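You operate a simulated robot arm through the tools that you are given. There is no shell and no other tool. Be economical: measure what you need, move in short steps, check, and stop when the job is done.

You are at the controls of a simulated two-armed robot. One attempt, no reset.

TASK
Stack the blue pouch labelled "95" from the top of the orange table on top of the blue pouch labelled "73". Take the pink foam block on the top of the steel bench and put it away on the top of the blue bench. Put the label card marked "317" from the top of the cream table on the top of the red table and the label card marked "426" on the shelf under the wooden bench. Fetch the green pass block and set it on the shelf under the cream table. Pick up the blue end block with one hand, pass it to the other hand and put it on the shelf under the wooden bench. Put the 32 bearing block from the top of the red table in the inside of the red tray and the 47 bearing block on the yellow cover. Any order will do. Set down upright: pink foam block, green pass block.

The check looks at the end state, three seconds after you hand in, the way a careful person would. Anything else that was tipped, shoved, dropped, spilled or broken makes it a failure. Lids that push on must go on centred and level and be pressed home; caps that screw on are set level and turned clockwise until they are tight.

THE ROBOT
Two 7-joint arms with three-finger grippers on one trunk, on a base that drives. Base frame: it is fixed to the floor where the robot stands at the start and does not move with it; the origin is under the middle of the robot, x ahead of it, y to its left, z up; the surface under the hand at the start is at about z = 0.796. Readings come in m, degrees, newtons and seconds.
The left shoulder is at the start at [0.139, 0.126, 0.892], the right one opposite. With the tool pointing down near the work surface each hand reaches from about 0.34 to 0.88 m from the robot's upright axis, wherever it stands, measured 20 degrees to its own side. Places, roughly: bearing block [-3.5, 1.75, 0.75]; blue end block (5x4x10 cm) [-2.5, 1.5, 0.8]; blue pouch [1, -0.25, 0.75]; green pass block [-2.25, 2, 0.75]; inside of the red tray (35x18 cm) [-2.44, -0.16, 0.8]; label card [-2.5, 1.75, 0.75]; pink foam block (6x6x9 cm) [-5, -0.7, 0.9]; shelf under the cream table (182x22 cm) [-1.82, 1.52, 0.24]; shelf under the wooden bench [-2.3, -1.1, 0.2]; top of the blue bench [-10.9, 2.7, 0.8]; top of the red table [-4.3, 1.9, 0.8]; yellow cover (10x10x1 cm) [-3.4, 2, 0.8]. Payload 2.94 kg a hand.
The tool frame of a hand sits at the grasp point between the pads (the TCP): z along the fingers, y along the line on which they close. The tips reach 0.03 m beyond it. The gripper opens to 0.128 m. The gripper's body begins 0.093 m behind the TCP.
Orientation is told as [roll, pitch, yaw] about the base's x, y, z axes, in that order, counted from this pose: with the fingers straight down and closing along the base's y, the tool's x points along the base's -x, its y along +y and its z along -z.

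THE INTERFACE
- The arms move only by the tool move_arm. It takes "left_plan", "right_plan" or both (then of equal length, played together; a hand with none holds still); each is a list of rows, each a list of 7 numbers: the finger opening in m, from 0 to 0.128, then the shift along the base's x, y, z in m, then the turn, a rotation vector about the base's x, y, z in degrees. In form: [[grip, x, y, z, wx, wy, wz], ...]. A call has 1 to 10 rows; each row is the pose to reach, as a shift and turn from the pose commanded when the call began. Rows are played at 5 a second. More than 0.05 m and 8.6 degrees between two rows, or a gripper value outside its range, and nothing of the call is played. Where a pose cannot be reached the arm comes as near as it can. A force on the tool above 40 N (or 10 N above the force at the start of the call, whichever is more), or a blocked arm, ends the call early, and 0.2 s more pass. Each finger halts on what it meets, pressing with about 38 N; the grip force reading is that of the motor and also rises with nothing between the fingers. The clock runs only during rows and for 0.2 s after the last one: add rows that repeat a pose to give the fingers time. It gives the time, the measured TCP pose, the force on the tool (base axes), the opening and the grip force at its end, in the units of the frame above (readings bear some noise), with the torque about the TCP (base axes, N m) and any sound that the robot's microphone picked up.
- Cameras (640 x 400 px; columns grow to the right, rows downward): "scene" is now at [0.2887, -0.0268, 1.0787]; the picture's right is [-0.30, -0.95, 0.00], its down [-0.22, 0.07, -0.97] and it looks along [0.93, -0.29, -0.23] (base axes); focal length 217 px, centre (320, 200). "left" rides on the left gripper at [0.069, 0.015, -0.12] in its tool frame; the picture's right is [-0.21, 0.98, 0.00], its down [-0.82, -0.18, -0.54] and it looks along [-0.53, -0.12, 0.84] (tool axes); focal length 251 px, centre (320, 200). "right" rides on the right gripper at [0.069, -0.015, -0.12] in its tool frame; the picture's right is [0.22, 0.98, 0.00], its down [-0.82, 0.18, -0.54] and it looks along [-0.53, 0.12, 0.84] (tool axes); focal length 251 px, centre (320, 200). There is no depth. A picture from a camera that has moved, and an enlarged one, comes with that camera's place and axes in the base frame and with its lens.
- snapshot(camera): a new picture of that camera. No time passes.
- move_column(by): slides the trunk up (or, below 0, down) by that many m; the arms and the scene camera ride with it, the base frame stays. It gives what a move gives, with no picture.
- roll_base(legs): drives the robot by 1 to 6 legs, each [ahead, left, turn to the left] in m, m and degrees, along the robot's own axes; the way and the turn of a leg run together, so that a leg with both is an arc; at most 1.5 m and 180 degrees a leg. The arms and the cameras ride along, it lands a little off, and it stops where it bumps. It gives what a move gives.
- pan_tilt(pan, tilt): turns the head with the scene camera to pan (to the left, within 80 degrees either way) and tilt (down, from -29 to 69), counted from straight ahead of the robot. It gives what a move gives.
- enlarge(camera, box): a new picture of the part [left, top, right, bottom] of that camera's present view, enlarged. No time passes.
- job_done(): hands the job in; it is judged then, once.

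Work in short steps. Places have to be worked out from the pictures, the camera data and where the tool is seen: move nearer, look again, correct. Check each grasp and each placing, and mend what went wrong. You have 493 turns and 244 pictures in all, those below and enlarged ones among them. Open the grippers and draw the arms clear of the work before you hand the job in, unless the task says otherwise.

The tools are called after "Emit:" as a command line: name --argument value ..., lists and objects as JSON in quotes. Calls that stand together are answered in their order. move_arm: Moves the arms, as the interface text tells. Its arguments: {"type":"object","properties":{"left_plan":{"type":"array","items":{"type":"array","items":{"type":"number"}}},"right_plan":{"type":"array","items":{"type":"array","items":{"type":"number"}}}},"required":[]} The other tools are called the same way: move_column (by) slides the trunk up or down; roll_base (legs) drives the base; pan_tilt (pan, tilt) turns the head that bears the scene camera; snapshot (camera) takes a picture; enlarge (camera, box) takes an enlarged picture of a part of a camera's view; job_done () hands the job in.

At the start:

```text
time: 0.0
left_tcp_pos: [0.6524, 0.202, 1.0083]
left_tcp_rot: [0.0, 0.0, -0.1]
left_ft_force: [-0.7, 0.7, -1.0]
left_moment: [-0.02, -0.03, -0.02]
left_opening: 0.128
left_finger_force: 0.1
right_tcp_pos: [0.4341, -0.2237, 1.0029]
right_tcp_rot: [0.0, 0.0, 0.0]
right_ft_force: [0.9, 1.2, -0.9]
right_moment: [0.01, -0.02, -0.02]
right_opening: 0.128
right_finger_force: 0.1
trunk travel left (down, up): [-0.115, 0.432]
robot x, y, heading: [-0.0011, 0.0014, -0.1]
head pan, tilt: [-17.3, 13.3]
```

scene: 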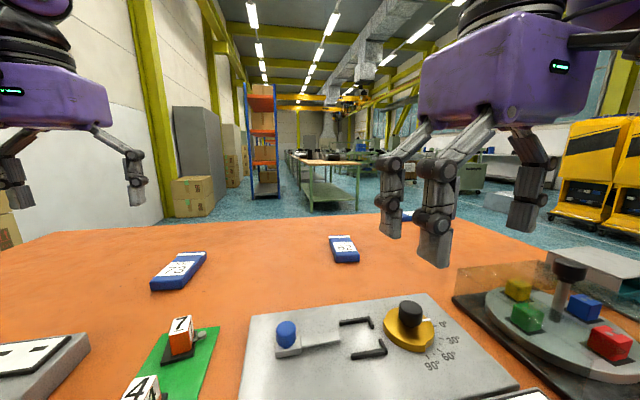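
right: 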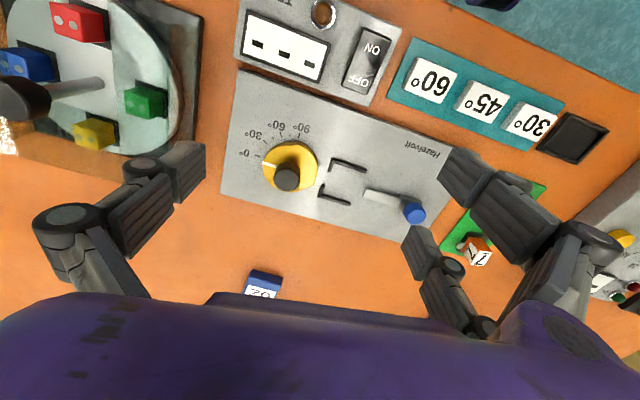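
left: 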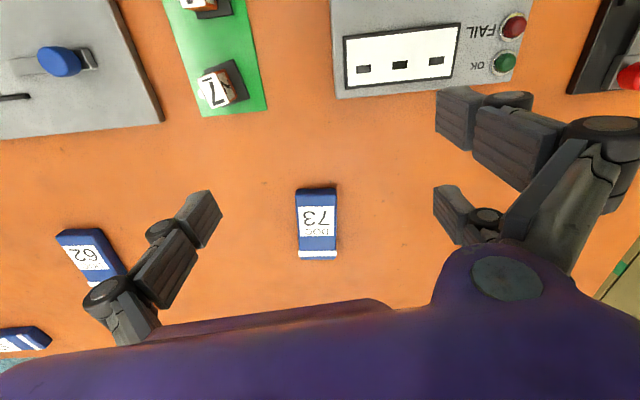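

I see pouches 73 and 62 plus a third one further away; I'll look toward it with the scene camera.

Emit:
pan_tilt --pan -15 --tilt 35

Emit:
snapshot --camera "scene"

Emit:
enlarge --camera "left" --box '[0, 200, 160, 360]'

```text
time: 0.8
left_tcp_pos: [0.6532, 0.1999, 1.0085]
left_tcp_rot: [0.0, -0.1, 0.1]
left_ft_force: [-0.2, 0.3, -0.1]
left_moment: [0.02, -0.03, 0.01]
left_opening: 0.128
left_finger_force: 0.1
right_tcp_pos: [0.4341, -0.2226, 1.0026]
right_tcp_rot: [0.0, 0.0, 0.0]
right_ft_force: [0.0, -0.2, -0.2]
right_moment: [0.04, -0.01, -0.02]
right_opening: 0.1283
right_finger_force: 0.0
trunk travel left (down, up): [-0.115, 0.432]
robot x, y, heading: [-0.0046, 0.0009, -0.2]
head pan, tilt: [-15.0, 35.0]
```

```text
240 pictures are left
camera scene: at [0.2847, -0.0219, 1.044], right [-0.26, -0.97, 0.0], down [-0.55, 0.15, -0.82], along [0.79, -0.21, -0.57], focal length 217 px, centre (320, 200)
```

scene: 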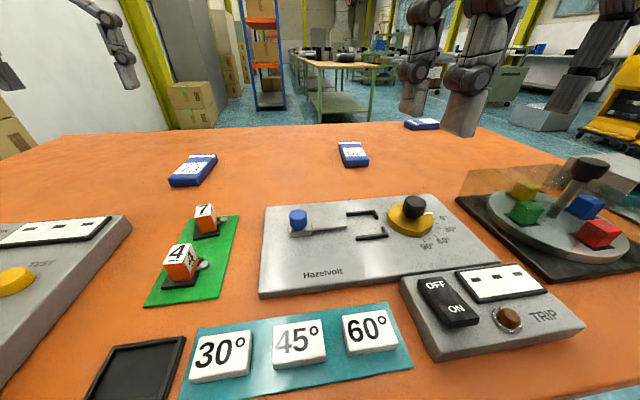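

```text
2.50 times, centred on (80, 280) of left
camera zoom: at [0.5847, 0.2167, 1.1289], right [0.21, 0.98, 0.0], down [0.82, -0.18, 0.54], along [0.53, -0.12, -0.84], focal length 629 px, centre (920, 0)
```

zoom: 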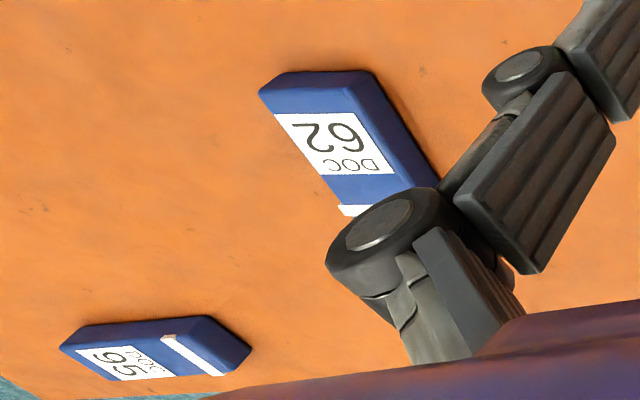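

95 lies at about (1.0,-0.60), out of reach from here. I look at the table edges to decide where to stand.

Emit:
pan_tilt --pan -70 --tilt 35

Emit:
snapshot --camera "scene"

Emit:
pan_tilt --pan 70 --tilt 35

Emit:
snapshot --camera "scene"

Emit:
pan_tilt --pan 0 --tilt 69

Emit:
snapshot --camera "scene"

```text
time: 2.1
left_tcp_pos: [0.6517, 0.2014, 1.0082]
left_tcp_rot: [0.1, -0.1, -0.1]
left_ft_force: [0.5, 1.0, -0.2]
left_moment: [0.03, 0.04, 0.02]
left_opening: 0.1282
left_finger_force: 0.2
right_tcp_pos: [0.4345, -0.2233, 1.0032]
right_tcp_rot: [0.0, 0.0, 0.0]
right_ft_force: [0.0, 0.4, -0.1]
right_moment: [-0.01, -0.01, -0.01]
right_opening: 0.1282
right_finger_force: 0.0
trunk travel left (down, up): [-0.115, 0.432]
robot x, y, heading: [0.001, -0.0032, 0.3]
head pan, tilt: [-70.0, 35.0]
```

```text
238 pictures are left
camera scene: at [0.2298, -0.0818, 1.0439], right [-0.94, -0.34, 0.0], down [-0.2, 0.54, -0.82], along [0.28, -0.77, -0.57], focal length 217 px, centre (320, 200)
```

scene: 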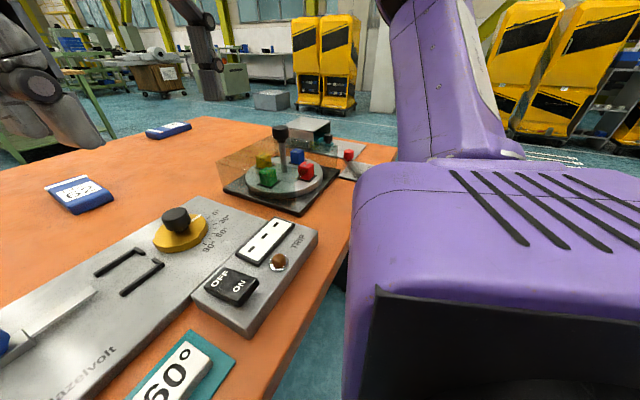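

```text
time: 4.3
left_tcp_pos: [0.6539, 0.2012, 1.0081]
left_tcp_rot: [0.0, 0.0, 0.0]
left_ft_force: [-0.3, 0.9, -0.4]
left_moment: [-0.03, 0.06, -0.04]
left_opening: 0.128
left_finger_force: 0.1
right_tcp_pos: [0.4346, -0.2231, 1.0037]
right_tcp_rot: [0.0, -0.1, 0.0]
right_ft_force: [0.0, -1.2, -0.2]
right_moment: [0.0, 0.01, -0.01]
right_opening: 0.128
right_finger_force: 0.0
trunk travel left (down, up): [-0.115, 0.432]
robot x, y, heading: [-0.001, 0.0024, 0.1]
head pan, tilt: [70.0, 35.0]
```

```text
237 pictures are left
camera scene: at [0.2798, 0.0395, 1.0467], right [0.43, -0.9, 0.0], down [-0.49, -0.24, -0.84], along [0.75, 0.36, -0.55], focal length 217 px, centre (320, 200)
```

scene: 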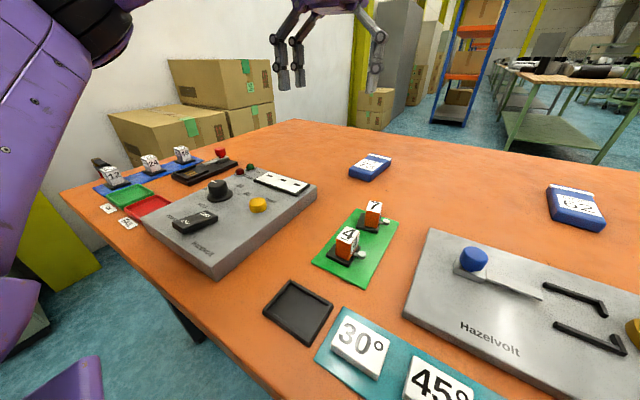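

```text
time: 5.7
left_tcp_pos: [0.6527, 0.2, 1.0086]
left_tcp_rot: [0.0, 0.0, 0.0]
left_ft_force: [0.3, -0.2, 1.0]
left_moment: [0.02, 0.0, -0.01]
left_opening: 0.1281
left_finger_force: 0.0
right_tcp_pos: [0.4343, -0.2235, 1.0023]
right_tcp_rot: [0.0, -0.1, 0.1]
right_ft_force: [-0.4, 0.3, 0.4]
right_moment: [0.0, -0.01, 0.0]
right_opening: 0.1278
right_finger_force: 0.1
trunk travel left (down, up): [-0.115, 0.432]
robot x, y, heading: [0.0023, 0.0011, 0.1]
head pan, tilt: [0.0, 68.8]
```

```text
236 pictures are left
camera scene: at [0.2555, 0.0009, 1.0003], right [0.0, -1.0, 0.0], down [-0.93, 0.0, -0.36], along [0.36, 0.0, -0.93], focal length 217 px, centre (320, 200)
```

scene: 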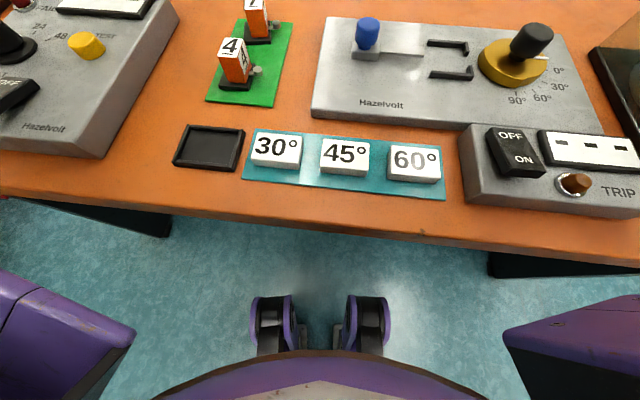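

The table's right edge is at y≈-0.8 with open floor beyond it, so I'll raise the trunk and drive round to that side, facing the 95 pouch.

Emit:
move_column --by 0.12

Emit:
roll_base --legs '[[-0.4, 0, 0], [0, -1.45, 0], [1.35, 0, 0], [0, 0, 90]]'

Emit:
pan_tilt --pan 0 --tilt 40

Emit:
snapshot --camera "scene"

```text
time: 7.2
left_tcp_pos: [0.6541, 0.2009, 1.1286]
left_tcp_rot: [0.0, 0.1, -0.1]
left_ft_force: [-0.1, -1.0, -0.4]
left_moment: [0.01, 0.01, 0.01]
left_opening: 0.1279
left_finger_force: 0.0
right_tcp_pos: [0.4342, -0.2235, 1.1222]
right_tcp_rot: [0.0, 0.0, 0.0]
right_ft_force: [0.6, -0.7, -0.6]
right_moment: [-0.01, -0.02, 0.01]
right_opening: 0.1279
right_finger_force: 0.0
trunk travel left (down, up): [-0.235, 0.312]
robot x, y, heading: [-0.0012, -0.0028, 0.0]
head pan, tilt: [0.0, 68.8]
```

```text
time: 32.4
left_tcp_pos: [0.731, -0.7889, 1.1284]
left_tcp_rot: [-0.1, -0.1, 91.0]
left_ft_force: [0.4, -0.1, 0.3]
left_moment: [0.01, -0.05, -0.02]
left_opening: 0.1281
left_finger_force: 0.0
right_tcp_pos: [1.1603, -1.0009, 1.1229]
right_tcp_rot: [0.1, 0.0, 91.1]
right_ft_force: [-0.3, -1.5, 0.1]
right_moment: [0.0, 0.01, 0.02]
right_opening: 0.1278
right_finger_force: 0.1
trunk travel left (down, up): [-0.235, 0.312]
robot x, y, heading: [0.9406, -1.4366, 90.8]
head pan, tilt: [0.0, 68.8]
```

```text
time: 33.3
left_tcp_pos: [0.7314, -0.7891, 1.1288]
left_tcp_rot: [0.0, 0.0, 90.9]
left_ft_force: [-0.5, 0.6, 0.0]
left_moment: [0.0, 0.0, -0.01]
left_opening: 0.128
left_finger_force: 0.0
right_tcp_pos: [1.1586, -1.0003, 1.1225]
right_tcp_rot: [-0.1, 0.0, 91.2]
right_ft_force: [0.9, 0.5, -0.1]
right_moment: [0.01, 0.01, -0.01]
right_opening: 0.1281
right_finger_force: 0.1
trunk travel left (down, up): [-0.235, 0.312]
robot x, y, heading: [0.9484, -1.4413, 90.6]
head pan, tilt: [0.0, 40.0]
```

```text
235 pictures are left
camera scene: at [0.9388, -1.198, 1.174], right [1.0, 0.02, 0.0], down [0.01, -0.64, -0.77], along [-0.01, 0.77, -0.64], focal length 217 px, centre (320, 200)
```

scene: 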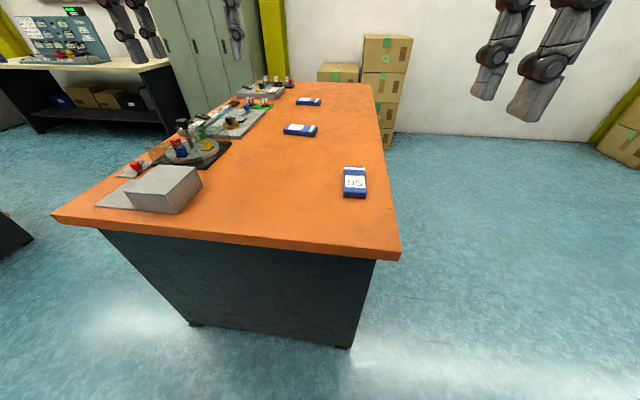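

95 is now at roughly (1.03,-0.66). I drive ahead 0.2 m and bring the right hand over it.

Emit:
roll_base --legs '[[0.2, 0, 0]]'

Emit:
move_arm --right_plan '[[0.128, -0.03, 0.04, 0, 0, 0, 0], [0.128, -0.06, 0.07, -0.02, 0, 0, 0], [0.128, -0.09, 0.08, -0.05, 0, 0, 0], [0.128, -0.12, 0.08, -0.08, 0, 0, 0], [0.128, -0.12, 0.08, -0.08, 0, 0, 0]]'

Emit:
snapshot --camera "right"

```text
time: 34.9
left_tcp_pos: [0.7285, -0.5926, 1.1278]
left_tcp_rot: [0.0, 0.1, 91.0]
left_ft_force: [-0.2, 1.3, -0.5]
left_moment: [0.01, -0.01, 0.01]
left_opening: 0.1282
left_finger_force: 0.0
right_tcp_pos: [1.1561, -0.8033, 1.1227]
right_tcp_rot: [0.0, 0.0, 91.1]
right_ft_force: [-0.5, 0.9, 0.3]
right_moment: [-0.01, -0.01, 0.04]
right_opening: 0.1277
right_finger_force: 0.0
trunk travel left (down, up): [-0.235, 0.312]
robot x, y, heading: [0.9397, -1.2404, 91.1]
head pan, tilt: [0.0, 40.0]
```

```text
time: 36.1
left_tcp_pos: [0.7276, -0.5929, 1.1279]
left_tcp_rot: [-0.1, -0.1, 91.0]
left_ft_force: [0.7, 0.0, 0.0]
left_moment: [0.04, 0.02, 0.0]
left_opening: 0.1279
left_finger_force: 0.1
right_tcp_pos: [1.0349, -0.7256, 1.046]
right_tcp_rot: [0.1, -0.1, 91.1]
right_ft_force: [0.5, 0.6, -0.1]
right_moment: [0.0, 0.01, 0.02]
right_opening: 0.1278
right_finger_force: 0.1
trunk travel left (down, up): [-0.235, 0.312]
robot x, y, heading: [0.9429, -1.2397, 91.2]
head pan, tilt: [0.0, 40.0]
```

```text
234 pictures are left
camera right: at [1.0515, -0.7941, 1.1633], right [-0.97, -0.23, 0.0], down [-0.19, 0.82, 0.54], along [-0.13, 0.53, -0.84], focal length 251 px, centre (320, 200)
```

right: 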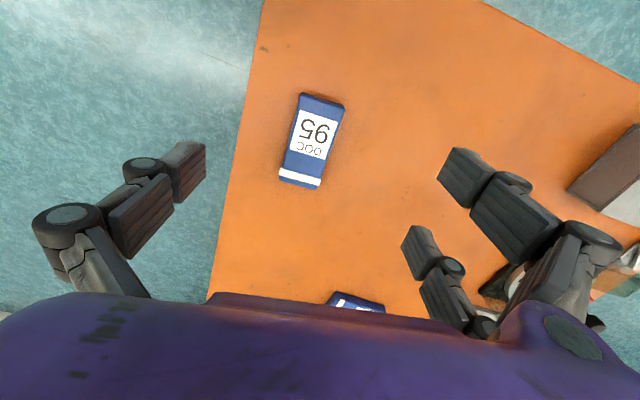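

95's centre works out to (1.032,-0.663), its axis about 4° clockwise of the tool. I go down to just above it and look again.

Emit:
move_arm --right_plan '[[0.128, 0, 0.03, -0.035, 0, 0, -2], [0.128, -0.003, 0.063, -0.07, 0, 0, -4], [0.128, -0.003, 0.063, -0.115, 0, 0, -4], [0.128, -0.003, 0.063, -0.15, 0, 0, -4], [0.128, -0.003, 0.063, -0.15, 0, 0, -4]]'

Emit:
snapshot --camera "right"

```text
time: 37.3
left_tcp_pos: [0.7275, -0.5935, 1.1281]
left_tcp_rot: [0.1, 0.0, 91.0]
left_ft_force: [0.0, 0.4, 0.1]
left_moment: [-0.02, 0.01, -0.02]
left_opening: 0.1282
left_finger_force: 0.0
right_tcp_pos: [1.046, -0.6545, 0.8969]
right_tcp_rot: [0.1, -0.1, 87.1]
right_ft_force: [-0.7, -0.6, -0.8]
right_moment: [-0.01, 0.04, -0.02]
right_opening: 0.128
right_finger_force: 0.0
right hand out of reach, approached as far as the arm can: row 2, 3, 4, 5
trunk travel left (down, up): [-0.235, 0.312]
robot x, y, heading: [0.9402, -1.2413, 91.0]
head pan, tilt: [0.0, 40.0]
```

```text
233 pictures are left
camera right: at [1.0578, -0.7237, 1.015], right [-0.99, -0.16, 0.0], down [-0.14, 0.83, 0.54], along [-0.09, 0.53, -0.84], focal length 251 px, centre (320, 200)
```

right: 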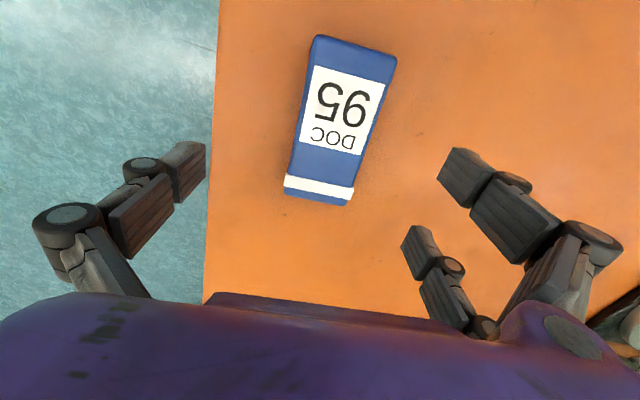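

The right hand hit its inner lateral limit. I shift the base 0.12 m left so the pouch lies more on the right hand's own side.

Emit:
roll_base --legs '[[0, 0.12, 0]]'

Emit:
move_arm --right_plan '[[0.128, 0.04, 0, 0, 0, 0, 0], [0.128, 0.08, -0.005, 0, 0, 0, 0], [0.128, 0.108, -0.008, 0, 0, 0, 0], [0.128, 0.108, -0.008, 0, 0, 0, 0]]'

Emit:
snapshot --camera "right"

```text
time: 39.0
left_tcp_pos: [0.6085, -0.5948, 1.129]
left_tcp_rot: [0.0, 0.0, 91.0]
left_ft_force: [0.6, 0.1, 1.1]
left_moment: [0.03, -0.01, 0.0]
left_opening: 0.1281
left_finger_force: 0.0
right_tcp_pos: [0.9264, -0.6551, 0.8968]
right_tcp_rot: [0.0, 0.0, 87.0]
right_ft_force: [-0.1, -1.5, 0.7]
right_moment: [-0.02, -0.01, -0.02]
right_opening: 0.128
right_finger_force: 0.1
trunk travel left (down, up): [-0.235, 0.312]
robot x, y, heading: [0.8244, -1.245, 90.8]
head pan, tilt: [0.0, 40.0]
```

```text
time: 40.0
left_tcp_pos: [0.6088, -0.5948, 1.1271]
left_tcp_rot: [0.0, 0.1, 91.0]
left_ft_force: [-0.2, 0.3, 0.5]
left_moment: [0.01, 0.0, -0.02]
left_opening: 0.1279
left_finger_force: 0.0
right_tcp_pos: [1.0353, -0.6631, 0.8976]
right_tcp_rot: [0.0, -0.1, 87.0]
right_ft_force: [0.3, 0.2, 0.0]
right_moment: [-0.03, -0.02, 0.03]
right_opening: 0.1278
right_finger_force: 0.2
trunk travel left (down, up): [-0.235, 0.312]
robot x, y, heading: [0.8206, -1.2407, 91.1]
head pan, tilt: [0.0, 40.0]
```

```text
232 pictures are left
camera right: at [1.046, -0.7331, 1.0161], right [-0.99, -0.16, 0.0], down [-0.14, 0.83, 0.54], along [-0.09, 0.53, -0.84], focal length 251 px, centre (320, 200)
```

right: 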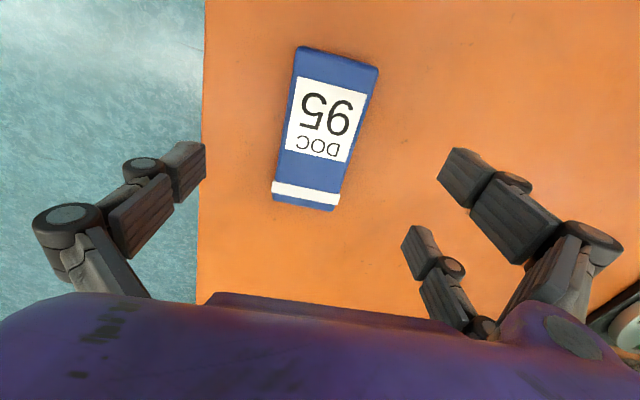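

Aligned: centre (1.037,-0.666), yaw ≈86.5°. Going down and closing.

Emit:
move_arm --right_plan '[[0.128, 0.002, -0.003, -0.03, 0, 0, 0], [0.128, 0.002, -0.003, -0.062, 0, 0, 0], [0.128, 0.002, -0.003, -0.062, 0, 0, 0], [0.05, 0.002, -0.003, -0.062, 0, 0, 0], [0.03, 0.002, -0.003, -0.062, 0, 0, 0], [0.03, 0.002, -0.003, -0.062, 0, 0, 0], [0.03, 0.002, -0.003, -0.062, 0, 0, 0]]'

```text
time: 41.6
left_tcp_pos: [0.6095, -0.5949, 1.1281]
left_tcp_rot: [-0.1, 0.0, 91.0]
left_ft_force: [-0.6, 0.7, -0.2]
left_moment: [0.0, 0.02, 0.02]
left_opening: 0.1281
left_finger_force: 0.1
right_tcp_pos: [1.0363, -0.667, 0.8338]
right_tcp_rot: [0.0, 0.1, 87.0]
right_ft_force: [0.2, 0.3, 0.3]
right_moment: [0.0, -0.02, -0.03]
right_opening: 0.03
right_finger_force: 0.0
trunk travel left (down, up): [-0.235, 0.312]
robot x, y, heading: [0.8205, -1.2435, 91.4]
head pan, tilt: [0.0, 40.0]
```

The fingers went to 0.03 with no force, so something is off; look.

Emit:
snapshot --camera "right"

Emit:
snapshot --camera "scene"

```text
231 pictures are left
camera right: at [1.0485, -0.737, 0.9527], right [-0.99, -0.16, 0.0], down [-0.14, 0.83, 0.54], along [-0.09, 0.53, -0.84], focal length 251 px, centre (320, 200)
```

right: 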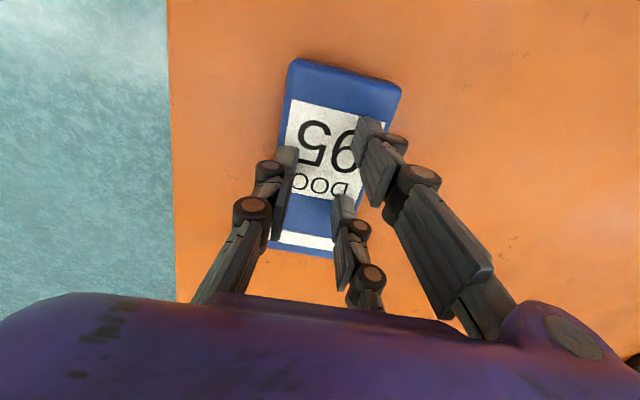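

```text
230 pictures are left
camera scene: at [0.8159, -1.0037, 1.1741], right [1.0, 0.02, 0.0], down [0.01, -0.64, -0.77], along [-0.01, 0.77, -0.64], focal length 217 px, centre (320, 200)
```

scene: 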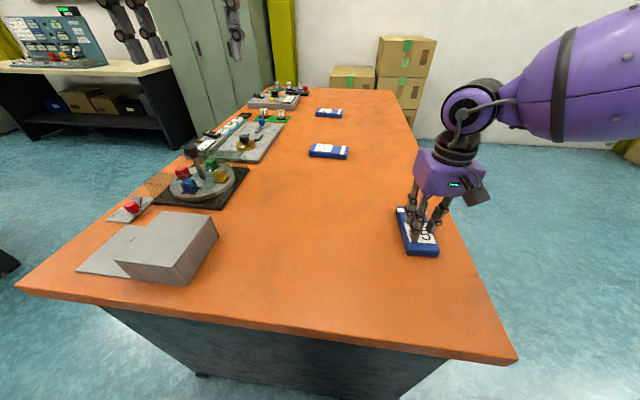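

The finger tips are just above the pouch, so the table is lower than assumed. I open and descend in small steps, watching force.

Emit:
move_arm --right_plan '[[0.08, 0, 0, 0, 0, 0, 0], [0.1, 0, 0, 0, 0, 0, 0], [0.1, 0, 0, -0.008, 0, 0, 0], [0.1, 0, 0, -0.016, 0, 0, 0], [0.1, 0, 0, -0.016, 0, 0, 0]]'

Emit:
snapshot --camera "right"

```text
time: 42.8
left_tcp_pos: [0.6089, -0.5946, 1.1282]
left_tcp_rot: [0.0, 0.0, 91.0]
left_ft_force: [0.5, 0.5, -0.4]
left_moment: [-0.02, -0.03, -0.01]
left_opening: 0.1279
left_finger_force: 0.1
right_tcp_pos: [1.0374, -0.6681, 0.8179]
right_tcp_rot: [0.0, 0.0, 87.0]
right_ft_force: [0.0, 1.2, -0.3]
right_moment: [0.01, -0.01, -0.02]
right_opening: 0.0997
right_finger_force: 0.0
trunk travel left (down, up): [-0.235, 0.312]
robot x, y, heading: [0.8202, -1.2471, 91.2]
head pan, tilt: [0.0, 40.0]
```

```text
229 pictures are left
camera right: at [1.0487, -0.7369, 0.9366], right [-0.99, -0.16, 0.0], down [-0.14, 0.83, 0.54], along [-0.09, 0.53, -0.84], focal length 251 px, centre (320, 200)
```

right: 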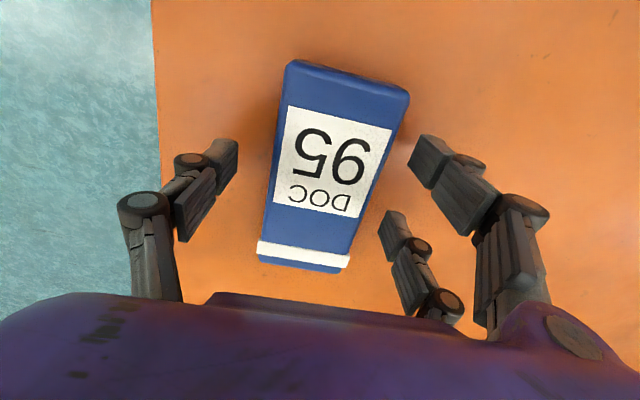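

Still free; descend a bit more.

Emit:
move_arm --right_plan '[[0.1, 0, 0, -0.006, 0, 0, 0], [0.1, 0, 0, -0.012, 0, 0, 0], [0.1, 0, 0, -0.012, 0, 0, 0]]'

Emit:
move_arm --right_plan '[[0.04, 0, 0, 0, 0, 0, 0], [0.03, 0, 0, 0, 0, 0, 0], [0.03, 0, 0, 0, 0, 0, 0], [0.03, 0, 0, 0, 0, 0, 0]]'

```text
time: 43.6
left_tcp_pos: [0.609, -0.5946, 1.1281]
left_tcp_rot: [0.0, -0.1, 90.9]
left_ft_force: [-0.5, 0.4, 0.5]
left_moment: [0.0, 0.03, 0.0]
left_opening: 0.1281
left_finger_force: 0.0
right_tcp_pos: [1.0363, -0.6668, 0.8056]
right_tcp_rot: [0.0, -0.1, 87.0]
right_ft_force: [0.0, 0.2, -0.1]
right_moment: [0.0, -0.01, 0.01]
right_opening: 0.0998
right_finger_force: 0.0
trunk travel left (down, up): [-0.235, 0.312]
robot x, y, heading: [0.8244, -1.2421, 91.1]
head pan, tilt: [0.0, 40.0]
```

```text
time: 44.6
left_tcp_pos: [0.6091, -0.5947, 1.1291]
left_tcp_rot: [0.0, -0.1, 90.9]
left_ft_force: [0.3, -0.3, 0.0]
left_moment: [0.04, 0.03, 0.02]
left_opening: 0.1279
left_finger_force: 0.1
right_tcp_pos: [1.0361, -0.6664, 0.8072]
right_tcp_rot: [0.2, -0.3, 87.1]
right_ft_force: [3.4, 6.2, 34.0]
right_moment: [-0.53, 0.14, -0.02]
right_opening: 0.0653
right_finger_force: 37.6
trunk travel left (down, up): [-0.235, 0.312]
robot x, y, heading: [0.8203, -1.2462, 90.9]
head pan, tilt: [0.0, 40.0]
```

Gripped at 0.065 m with some vertical load; lift a little and check.

Emit:
move_arm --right_plan '[[0.03, 0, 0, 0.01, 0, 0, 0], [0.03, 0, 0, 0.04, 0, 0, 0], [0.03, 0, 0, 0.08, 0, 0, 0], [0.03, 0, 0, 0.08, 0, 0, 0]]'

Emit:
snapshot --camera "right"

```text
time: 45.6
left_tcp_pos: [0.61, -0.5935, 1.1288]
left_tcp_rot: [0.0, 0.0, 91.0]
left_ft_force: [1.2, 0.0, 0.4]
left_moment: [-0.04, 0.03, -0.03]
left_opening: 0.1282
left_finger_force: 0.1
right_tcp_pos: [1.0368, -0.6665, 0.8851]
right_tcp_rot: [0.0, 0.1, 87.0]
right_ft_force: [0.2, -1.0, 0.1]
right_moment: [0.01, 0.03, -0.02]
right_opening: 0.0298
right_finger_force: 0.1
trunk travel left (down, up): [-0.235, 0.312]
robot x, y, heading: [0.8223, -1.2462, 91.1]
head pan, tilt: [0.0, 40.0]
```

```text
228 pictures are left
camera right: at [1.0486, -0.7363, 1.0041], right [-0.99, -0.16, 0.0], down [-0.14, 0.83, 0.54], along [-0.09, 0.53, -0.84], focal length 251 px, centre (320, 200)
```

right: 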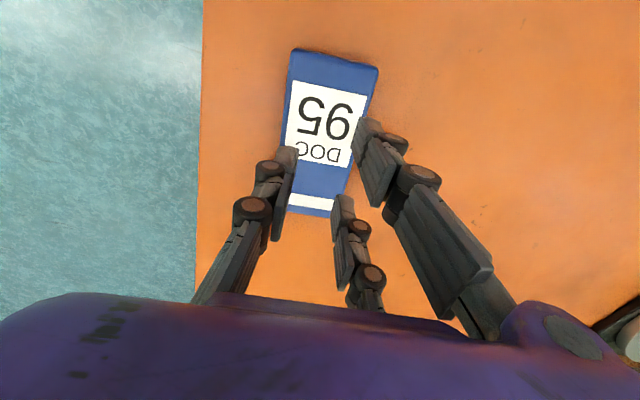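

It slipped: the pouch top is really around z≈0.77 (table ≈0.75). I reopen, move to (1.035,-0.65) and go deeper.

Emit:
move_arm --right_plan '[[0.07, 0, 0.008, 0, 0, 0, 0], [0.11, 0, 0.015, 0, 0, 0, 0], [0.11, 0, 0.015, -0.04, 0, 0, 0], [0.11, 0, 0.015, -0.08, 0, 0, 0], [0.11, 0, 0.015, -0.092, 0, 0, 0], [0.11, 0, 0.015, -0.099, 0, 0, 0], [0.11, 0, 0.015, -0.099, 0, 0, 0]]'

Emit:
snapshot --camera "right"

```text
time: 47.0
left_tcp_pos: [0.6088, -0.5999, 1.1317]
left_tcp_rot: [-0.1, -0.3, 91.0]
left_ft_force: [-0.7, 0.0, 0.7]
left_moment: [0.04, 0.01, 0.0]
left_opening: 0.128
left_finger_force: 0.0
right_tcp_pos: [1.0342, -0.6505, 0.8014]
right_tcp_rot: [0.3, -1.1, 86.9]
right_ft_force: [7.2, -10.5, 59.5]
right_moment: [-1.37, -0.7, -0.26]
right_opening: 0.1023
right_finger_force: 43.2
trunk travel left (down, up): [-0.235, 0.312]
robot x, y, heading: [0.8219, -1.2432, 90.8]
head pan, tilt: [0.0, 40.0]
stopped in row 7 (right hand): the force on the tool passed its limit at 44 N (the readings are from after the stop); the commanded pose is now the measured one
```

```text
227 pictures are left
camera right: at [1.047, -0.723, 0.9182], right [-0.99, -0.16, 0.0], down [-0.13, 0.82, 0.56], along [-0.09, 0.55, -0.83], focal length 251 px, centre (320, 200)
```

right: 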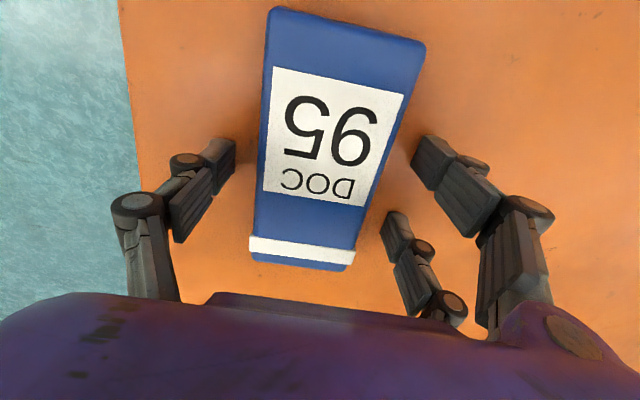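

The tips met the table here (table ≈0.772). I back up to TCP≈0.812, close again and see what opening I get.

Emit:
move_arm --right_plan '[[0.11, 0.001, 0, 0.011, -0.3, 1.1, 0], [0.11, 0.001, 0, 0.011, -0.3, 1.1, 0], [0.08, 0.001, 0, 0.011, -0.3, 1.1, 0], [0.05, 0.001, 0, 0.011, -0.3, 1.1, 0], [0.03, 0.001, 0, 0.011, -0.3, 1.1, 0], [0.03, 0.001, 0, 0.011, -0.3, 1.1, 0], [0.03, 0.001, 0, 0.011, -0.3, 1.1, 0]]'

Emit:
snapshot --camera "right"

Emit:
enlarge --camera "scene" --box '[370, 180, 490, 270]'

```text
time: 48.6
left_tcp_pos: [0.6104, -0.5994, 1.1317]
left_tcp_rot: [0.1, -0.3, 91.0]
left_ft_force: [-0.4, 0.5, 0.0]
left_moment: [0.0, -0.01, -0.03]
left_opening: 0.1282
left_finger_force: 0.0
right_tcp_pos: [1.0364, -0.6493, 0.8082]
right_tcp_rot: [1.2, -0.9, 87.0]
right_ft_force: [24.6, -1.3, 64.0]
right_moment: [-0.47, -3.08, 0.02]
right_opening: 0.0656
right_finger_force: 37.6
trunk travel left (down, up): [-0.235, 0.312]
robot x, y, heading: [0.8273, -1.2418, 90.9]
head pan, tilt: [0.0, 40.0]
```

```text
226 pictures are left
camera right: at [1.0515, -0.7216, 0.9265], right [-0.99, -0.16, 0.02], down [-0.13, 0.82, 0.56], along [-0.1, 0.55, -0.83], focal length 251 px, centre (320, 200)
```

right: 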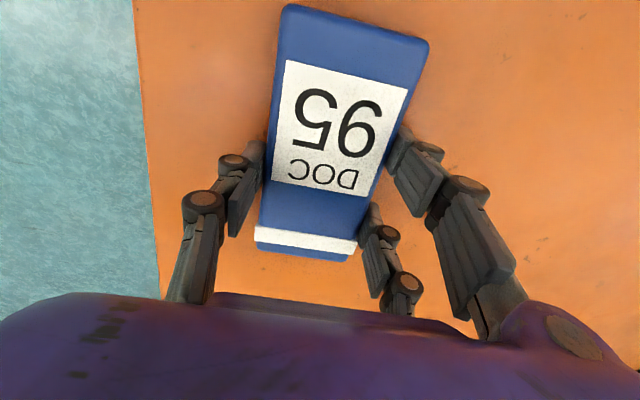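

```text
4.44 times, centred on (430, 225) of scene
camera zoom: at [0.8167, -1.0087, 1.1753], right [1.0, 0.02, 0.0], down [0.01, -0.64, -0.77], along [-0.01, 0.77, -0.64], focal length 966 px, centre (-169, 89)
```

zoom: 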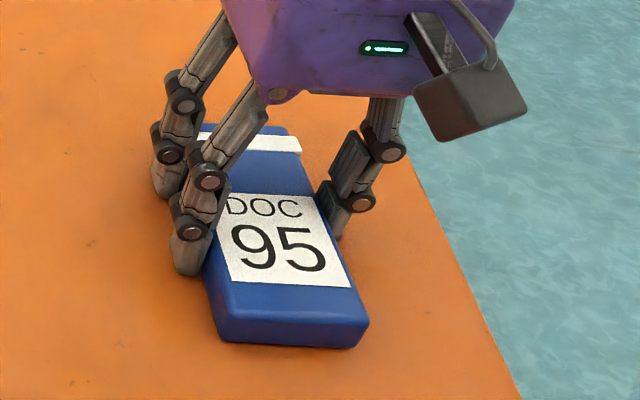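

The fingers have the pouch sides at 0.0656. I lift slowly in small steps to see whether it holds.

Emit:
move_arm --right_plan '[[0.03, 0, 0, 0.004, 0, 0, 0], [0.03, 0, 0, 0.008, 0, 0, 0], [0.03, 0, 0, 0.012, 0, 0, 0], [0.03, 0, 0, 0.016, 0, 0, 0], [0.03, 0, 0, 0.016, 0, 0, 0]]'

Emit:
enlarge --camera "scene" --box '[370, 180, 490, 270]'

```text
time: 49.8
left_tcp_pos: [0.6101, -0.5932, 1.1273]
left_tcp_rot: [-0.1, 0.0, 90.9]
left_ft_force: [0.3, -0.1, -0.3]
left_moment: [0.0, 0.01, 0.0]
left_opening: 0.1279
left_finger_force: 0.1
right_tcp_pos: [1.0367, -0.6496, 0.8191]
right_tcp_rot: [1.3, -0.1, 87.0]
right_ft_force: [0.4, 0.6, -1.1]
right_moment: [0.0, -0.03, -0.01]
right_opening: 0.0652
right_finger_force: 37.9
trunk travel left (down, up): [-0.235, 0.312]
robot x, y, heading: [0.8205, -1.2422, 90.9]
head pan, tilt: [0.0, 40.0]
```

```text
4.44 times, centred on (430, 225) of scene
camera zoom: at [0.8161, -1.0035, 1.174], right [1.0, 0.02, 0.0], down [0.01, -0.64, -0.77], along [-0.01, 0.77, -0.64], focal length 966 px, centre (-169, 89)
```

zoom: 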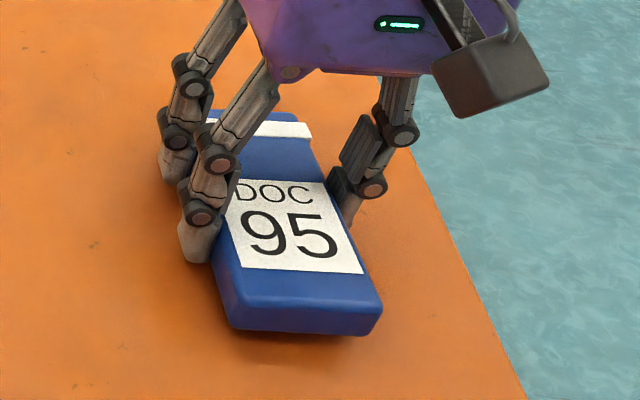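

Lifted and held level (0.065 opening). I raise it well clear and drive back around to the front of the table.

Emit:
move_arm --right_plan '[[0.03, 0, 0, 0.04, -1.3, 0, 0], [0.03, 0, -0.02, 0.08, -1.3, 0, 0], [0.03, 0, -0.05, 0.12, -1.3, 0, 0], [0.03, 0, -0.08, 0.16, -1.3, 0, 0], [0.03, 0, -0.1, 0.2, -1.3, 0, 0], [0.03, 0, -0.1, 0.2, -1.3, 0, 0]]'

Emit:
roll_base --legs '[[-0.25, 0, 0], [0, 0, -91], [-1.25, 0, 0], [0, 1.5, 0], [0, 0.35, 0], [0.35, 0, 0]]'

Emit:
pan_tilt --pan -5 --tilt 40

Emit:
snapshot --camera "scene"

```text
time: 51.2
left_tcp_pos: [0.6094, -0.5933, 1.1282]
left_tcp_rot: [0.0, 0.0, 90.9]
left_ft_force: [0.3, -1.5, -0.2]
left_moment: [-0.01, 0.0, 0.01]
left_opening: 0.128
left_finger_force: 0.1
right_tcp_pos: [1.0372, -0.7501, 1.0196]
right_tcp_rot: [1.1, 1.2, 87.1]
right_ft_force: [-0.2, 1.8, -2.1]
right_moment: [-0.02, 0.0, 0.01]
right_opening: 0.0653
right_finger_force: 38.3
trunk travel left (down, up): [-0.235, 0.312]
robot x, y, heading: [0.8189, -1.2483, 90.8]
head pan, tilt: [0.0, 40.0]
```

```text
time: 80.8
left_tcp_pos: [0.5462, 0.5347, 1.1267]
left_tcp_rot: [0.1, 0.0, 1.1]
left_ft_force: [0.3, 0.5, -0.8]
left_moment: [0.03, 0.02, 0.0]
left_opening: 0.1281
left_finger_force: 0.0
right_tcp_pos: [0.393, 0.1075, 1.0193]
right_tcp_rot: [1.1, 1.2, -2.8]
right_ft_force: [-0.1, 0.7, -1.6]
right_moment: [0.02, -0.01, 0.02]
right_opening: 0.0654
right_finger_force: 38.1
trunk travel left (down, up): [-0.235, 0.312]
robot x, y, heading: [-0.1, 0.3216, 0.7]
head pan, tilt: [0.0, 40.0]
```

```text
time: 81.4
left_tcp_pos: [0.5466, 0.533, 1.1279]
left_tcp_rot: [0.0, 0.0, 1.1]
left_ft_force: [-1.3, 0.3, 0.7]
left_moment: [0.01, 0.01, 0.0]
left_opening: 0.1279
left_finger_force: 0.1
right_tcp_pos: [0.3928, 0.1071, 1.0193]
right_tcp_rot: [1.2, 1.1, -2.8]
right_ft_force: [0.3, -0.3, -1.5]
right_moment: [-0.02, -0.02, -0.02]
right_opening: 0.0654
right_finger_force: 38.6
trunk travel left (down, up): [-0.235, 0.312]
robot x, y, heading: [-0.1023, 0.3207, 1.2]
head pan, tilt: [-5.0, 40.0]
```

```text
223 pictures are left
camera scene: at [0.1356, 0.3192, 1.174], right [-0.07, -1.0, 0.0], down [-0.64, 0.04, -0.77], along [0.76, -0.05, -0.64], focal length 217 px, centre (320, 200)
```

scene: 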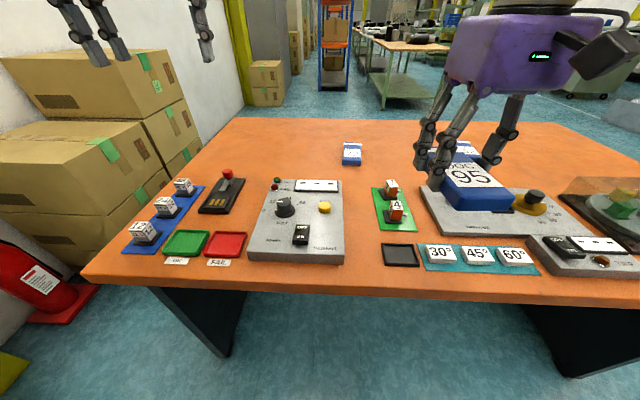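

73 is at about (0.84,0.158). I roll ahead 0.16 m and bring 95 above and behind it for a look.

Emit:
roll_base --legs '[[0.16, 0, 0]]'

Emit:
move_arm --right_plan '[[0.03, 0.04, 0.01, 0, 0, 0, 0], [0.03, 0.08, 0.03, 0, 0, 0, 0], [0.03, 0.12, 0.04, -0.02, 0, 0, 0], [0.03, 0.16, 0.045, -0.05, 0, 0, 0], [0.03, 0.16, 0.045, -0.05, 0, 0, 0]]'

Emit:
snapshot --camera "right"

Emit:
snapshot --camera "scene"

```text
time: 82.8
left_tcp_pos: [0.7084, 0.5363, 1.1267]
left_tcp_rot: [0.0, -0.1, 1.0]
left_ft_force: [0.4, -0.3, -0.1]
left_moment: [-0.01, 0.03, 0.01]
left_opening: 0.128
left_finger_force: 0.1
right_tcp_pos: [0.5522, 0.109, 1.019]
right_tcp_rot: [1.1, 1.2, -3.0]
right_ft_force: [0.5, 1.0, -2.1]
right_moment: [-0.04, -0.01, -0.03]
right_opening: 0.0653
right_finger_force: 38.1
trunk travel left (down, up): [-0.235, 0.312]
robot x, y, heading: [0.0604, 0.3253, 1.1]
head pan, tilt: [-5.0, 40.0]
```

```text
refused: row 4 steps farther than a row can; nothing moved
```

```text
222 pictures are left
camera right: at [0.4853, 0.0949, 1.1391], right [-0.16, 0.99, 0.02], down [0.84, 0.13, 0.53], along [0.52, 0.11, -0.85], focal length 251 px, centre (320, 200)
```

right: 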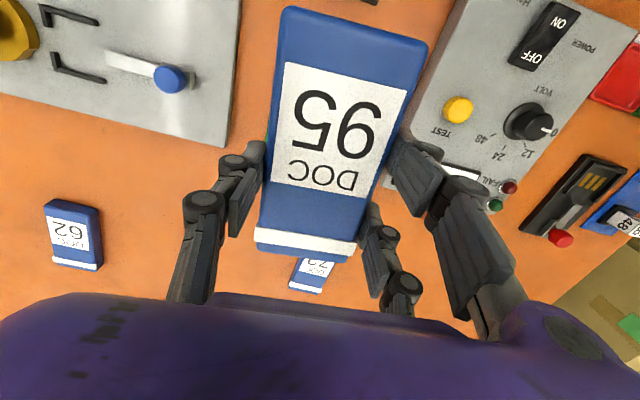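

```text
221 pictures are left
camera scene: at [0.2969, 0.3218, 1.174], right [-0.07, -1.0, 0.0], down [-0.64, 0.04, -0.77], along [0.76, -0.05, -0.64], focal length 217 px, centre (320, 200)
```

scene: 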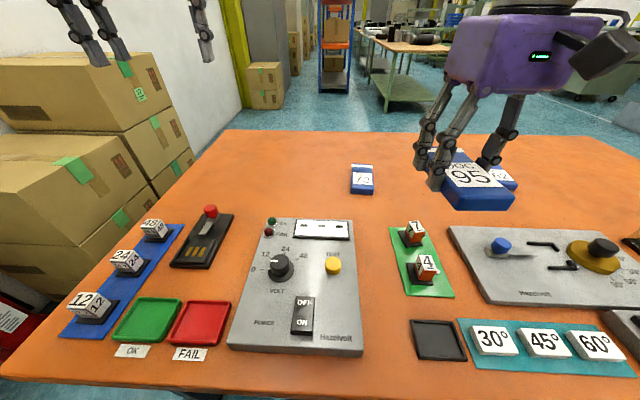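

I enlarge 73 in the scene view for an accurate pose before moving over.

Emit:
enlarge --camera "scene" --box '[322, 151, 402, 201]'

```text
8.00 times, centred on (362, 176) of scene
camera zoom: at [0.2969, 0.3218, 1.174], right [-0.07, -1.0, 0.0], down [-0.64, 0.04, -0.77], along [0.76, -0.05, -0.64], focal length 1738 px, centre (-16, 392)
```

zoom: 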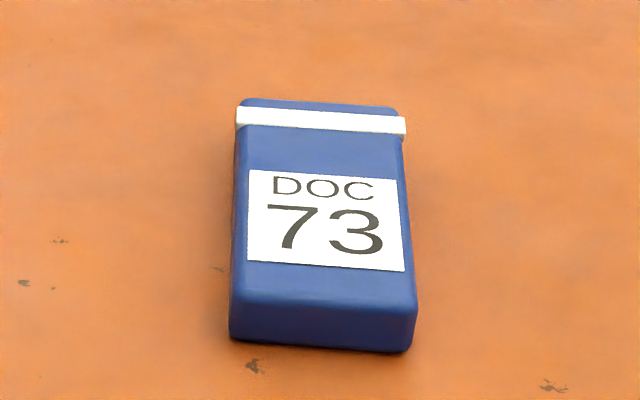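

73: centre (0.853,0.153), yaw ≈ -11°. I bring 95 above it, aligned, still about 5 cm high.

Emit:
move_arm --right_plan '[[0.03, 0.04, 0.005, 0, 0, -0.3, -1], [0.03, 0.08, 0.01, 0, 0, -0.6, -2.5], [0.03, 0.12, 0.016, -0.01, 0, -0.9, -4], [0.03, 0.16, 0.022, -0.02, 0, -1.2, -5.5], [0.03, 0.2, 0.028, -0.04, 0, -1.5, -7], [0.03, 0.24, 0.034, -0.06, 0, -1.8, -8.5], [0.03, 0.28, 0.04, -0.08, 0, -2.1, -9.5], [0.03, 0.311, 0.042, -0.105, 0, -2.1, -9.5], [0.03, 0.311, 0.042, -0.105, 0, -2.1, -9.5]]'

Emit:
snapshot --camera "scene"

Emit:
snapshot --camera "right"

```text
time: 84.8
left_tcp_pos: [0.707, 0.5367, 1.1286]
left_tcp_rot: [0.1, 0.0, 1.0]
left_ft_force: [-0.7, 0.8, -0.1]
left_moment: [-0.05, -0.02, -0.03]
left_opening: 0.1279
left_finger_force: 0.1
right_tcp_pos: [0.7698, 0.0815, 0.8799]
right_tcp_rot: [1.5, -1.0, -12.4]
right_ft_force: [-0.3, -0.2, -0.8]
right_moment: [-0.04, -0.03, 0.01]
right_opening: 0.0651
right_finger_force: 37.7
right hand out of reach, approached as far as the arm can: row 5, 6, 7, 8, 9
trunk travel left (down, up): [-0.235, 0.312]
robot x, y, heading: [0.0597, 0.3226, 0.9]
head pan, tilt: [-5.0, 40.0]
```

```text
219 pictures are left
camera scene: at [0.2964, 0.3221, 1.1741], right [-0.07, -1.0, 0.0], down [-0.64, 0.04, -0.77], along [0.76, -0.05, -0.64], focal length 217 px, centre (320, 200)
```

scene: 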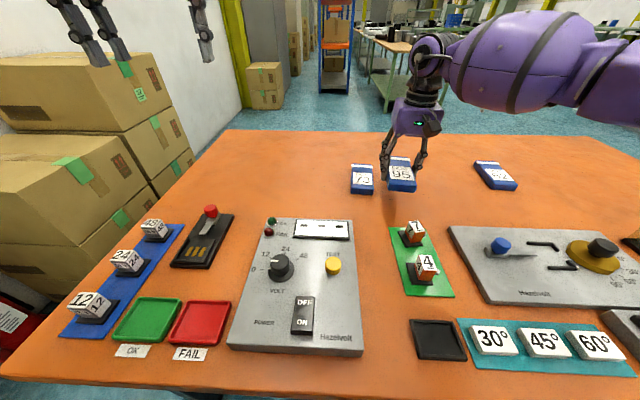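

```text
218 pictures are left
camera right: at [0.6959, 0.0785, 0.9976], right [0.0, 1.0, 0.02], down [0.83, -0.01, 0.56], along [0.56, 0.02, -0.83], focal length 251 px, centre (320, 200)
```

right: 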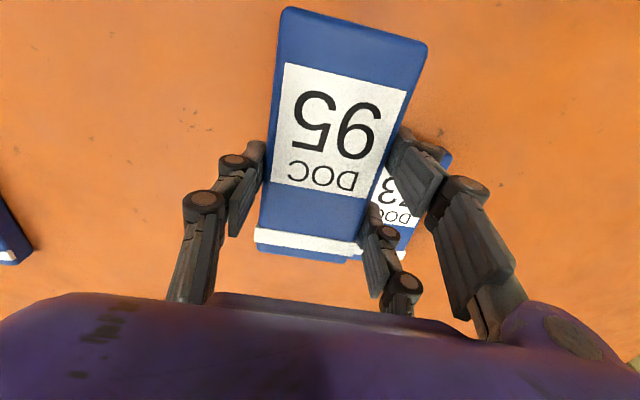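

Out of reach by ~0.1 m. I shift the base ahead 0.04 and left 0.13.

Emit:
roll_base --legs '[[0.04, 0.13, 0]]'

Emit:
move_arm --right_plan '[[0.03, 0.02, -0.02, 0.01, 0, 0, 0], [0.03, 0.053, -0.06, 0.01, 0, 0, 0], [0.03, 0.053, -0.06, 0.01, 0, 0, 0]]'

Emit:
snapshot --camera "right"

Emit:
snapshot --camera "scene"

```text
time: 86.6
left_tcp_pos: [0.7448, 0.6685, 1.1283]
left_tcp_rot: [0.1, 0.0, 1.1]
left_ft_force: [-0.2, 0.3, -0.4]
left_moment: [0.0, 0.03, 0.0]
left_opening: 0.128
left_finger_force: 0.0
right_tcp_pos: [0.8064, 0.2134, 0.8797]
right_tcp_rot: [1.4, -0.9, -12.3]
right_ft_force: [-0.8, 0.2, -1.6]
right_moment: [0.01, 0.01, -0.03]
right_opening: 0.0649
right_finger_force: 38.4
trunk travel left (down, up): [-0.235, 0.312]
robot x, y, heading: [0.0961, 0.4588, 1.0]
head pan, tilt: [-5.0, 40.0]
```

```text
refused: row 2 steps farther than a row can; nothing moved
```

```text
217 pictures are left
camera right: at [0.7338, 0.2099, 0.9976], right [0.0, 1.0, 0.02], down [0.83, -0.01, 0.56], along [0.56, 0.02, -0.83], focal length 251 px, centre (320, 200)
```

right: 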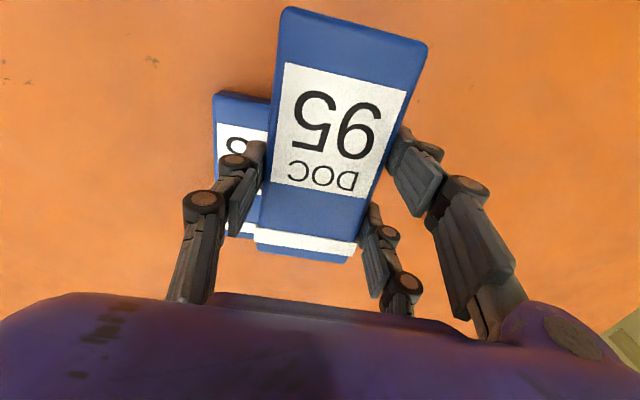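

```text
216 pictures are left
camera scene: at [0.3339, 0.4526, 1.174], right [-0.07, -1.0, 0.0], down [-0.64, 0.04, -0.77], along [0.76, -0.05, -0.64], focal length 217 px, centre (320, 200)
```

scene: 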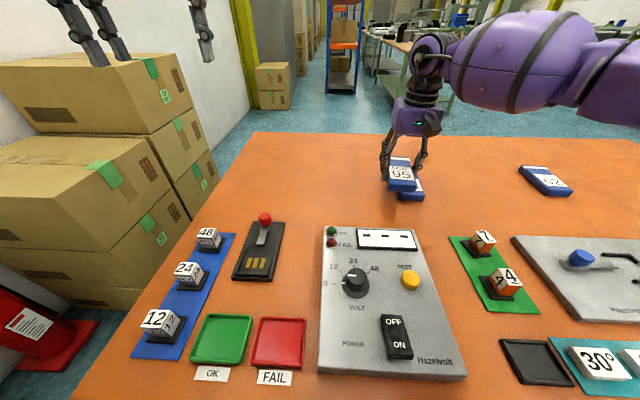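

Estimate confirmed. Move over (0.863,0.151) in smaller rows.

Emit:
move_arm --right_plan '[[0.03, 0.015, -0.02, 0.005, 0, 0, 0], [0.03, 0.035, -0.042, 0.005, 0, 0, 0], [0.03, 0.057, -0.062, 0.005, 0, 0, 0], [0.03, 0.057, -0.062, 0.005, 0, 0, 0]]'

Emit:
snapshot --camera "right"

Emit:
enlarge --camera "scene" --box '[362, 140, 442, 210]'

```text
time: 87.6
left_tcp_pos: [0.7434, 0.6698, 1.1281]
left_tcp_rot: [-0.1, -0.1, 1.3]
left_ft_force: [0.3, 0.8, -0.5]
left_moment: [-0.11, -0.05, 0.01]
left_opening: 0.1278
left_finger_force: 0.0
right_tcp_pos: [0.8285, 0.135, 0.8724]
right_tcp_rot: [1.4, -1.0, -12.2]
right_ft_force: [0.9, 0.8, -1.3]
right_moment: [-0.05, 0.0, -0.02]
right_opening: 0.0651
right_finger_force: 38.2
right hand out of reach, approached as far as the arm can: row 1, 2, 3, 4
trunk travel left (down, up): [-0.235, 0.312]
robot x, y, heading: [0.0946, 0.4577, 0.9]
head pan, tilt: [-5.0, 40.0]
```

```text
215 pictures are left
camera right: at [0.7541, 0.1329, 0.9903], right [0.0, 1.0, 0.02], down [0.83, -0.01, 0.56], along [0.56, 0.02, -0.83], focal length 251 px, centre (320, 200)
```

right: 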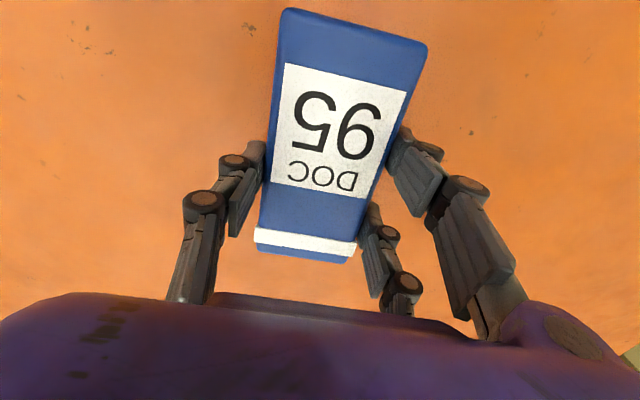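

```text
5.71 times, centred on (402, 175) of scene
camera zoom: at [0.3334, 0.4542, 1.1741], right [-0.07, -1.0, 0.0], down [-0.64, 0.04, -0.77], along [0.76, -0.05, -0.64], focal length 1242 px, centre (-149, 343)
```

zoom: 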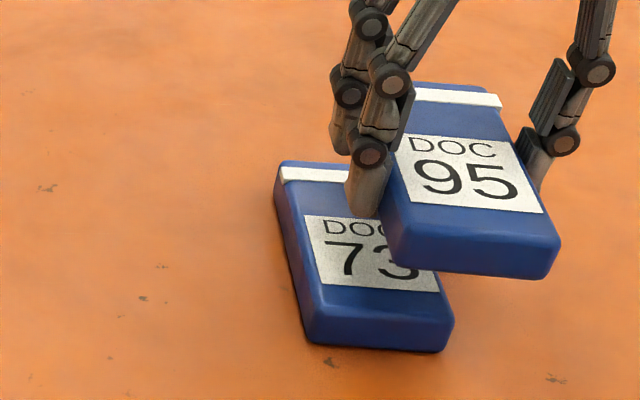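

Probably the commanded pose lies beyond the reached one (offsets accumulate), so I shift back by the estimated excess while keeping the height.

Emit:
move_arm --right_plan '[[0.03, -0.03, -0.023, 0, 0, 0, 0], [0.03, -0.06, -0.046, 0, 0, 0, 0], [0.03, -0.094, -0.069, 0, 0, 0, 0], [0.03, -0.094, -0.069, 0, 0, 0, 0]]'

```text
time: 88.6
left_tcp_pos: [0.7441, 0.6678, 1.1269]
left_tcp_rot: [0.0, 0.1, 1.1]
left_ft_force: [0.1, -0.2, -0.2]
left_moment: [-0.03, 0.01, -0.04]
left_opening: 0.1283
left_finger_force: 0.0
right_tcp_pos: [0.7328, 0.0649, 0.8728]
right_tcp_rot: [1.4, -0.9, -12.3]
right_ft_force: [0.6, 0.9, 0.1]
right_moment: [-0.06, 0.02, -0.01]
right_opening: 0.0653
right_finger_force: 37.8
trunk travel left (down, up): [-0.235, 0.312]
robot x, y, heading: [0.0949, 0.4583, 1.2]
head pan, tilt: [-5.0, 40.0]
```

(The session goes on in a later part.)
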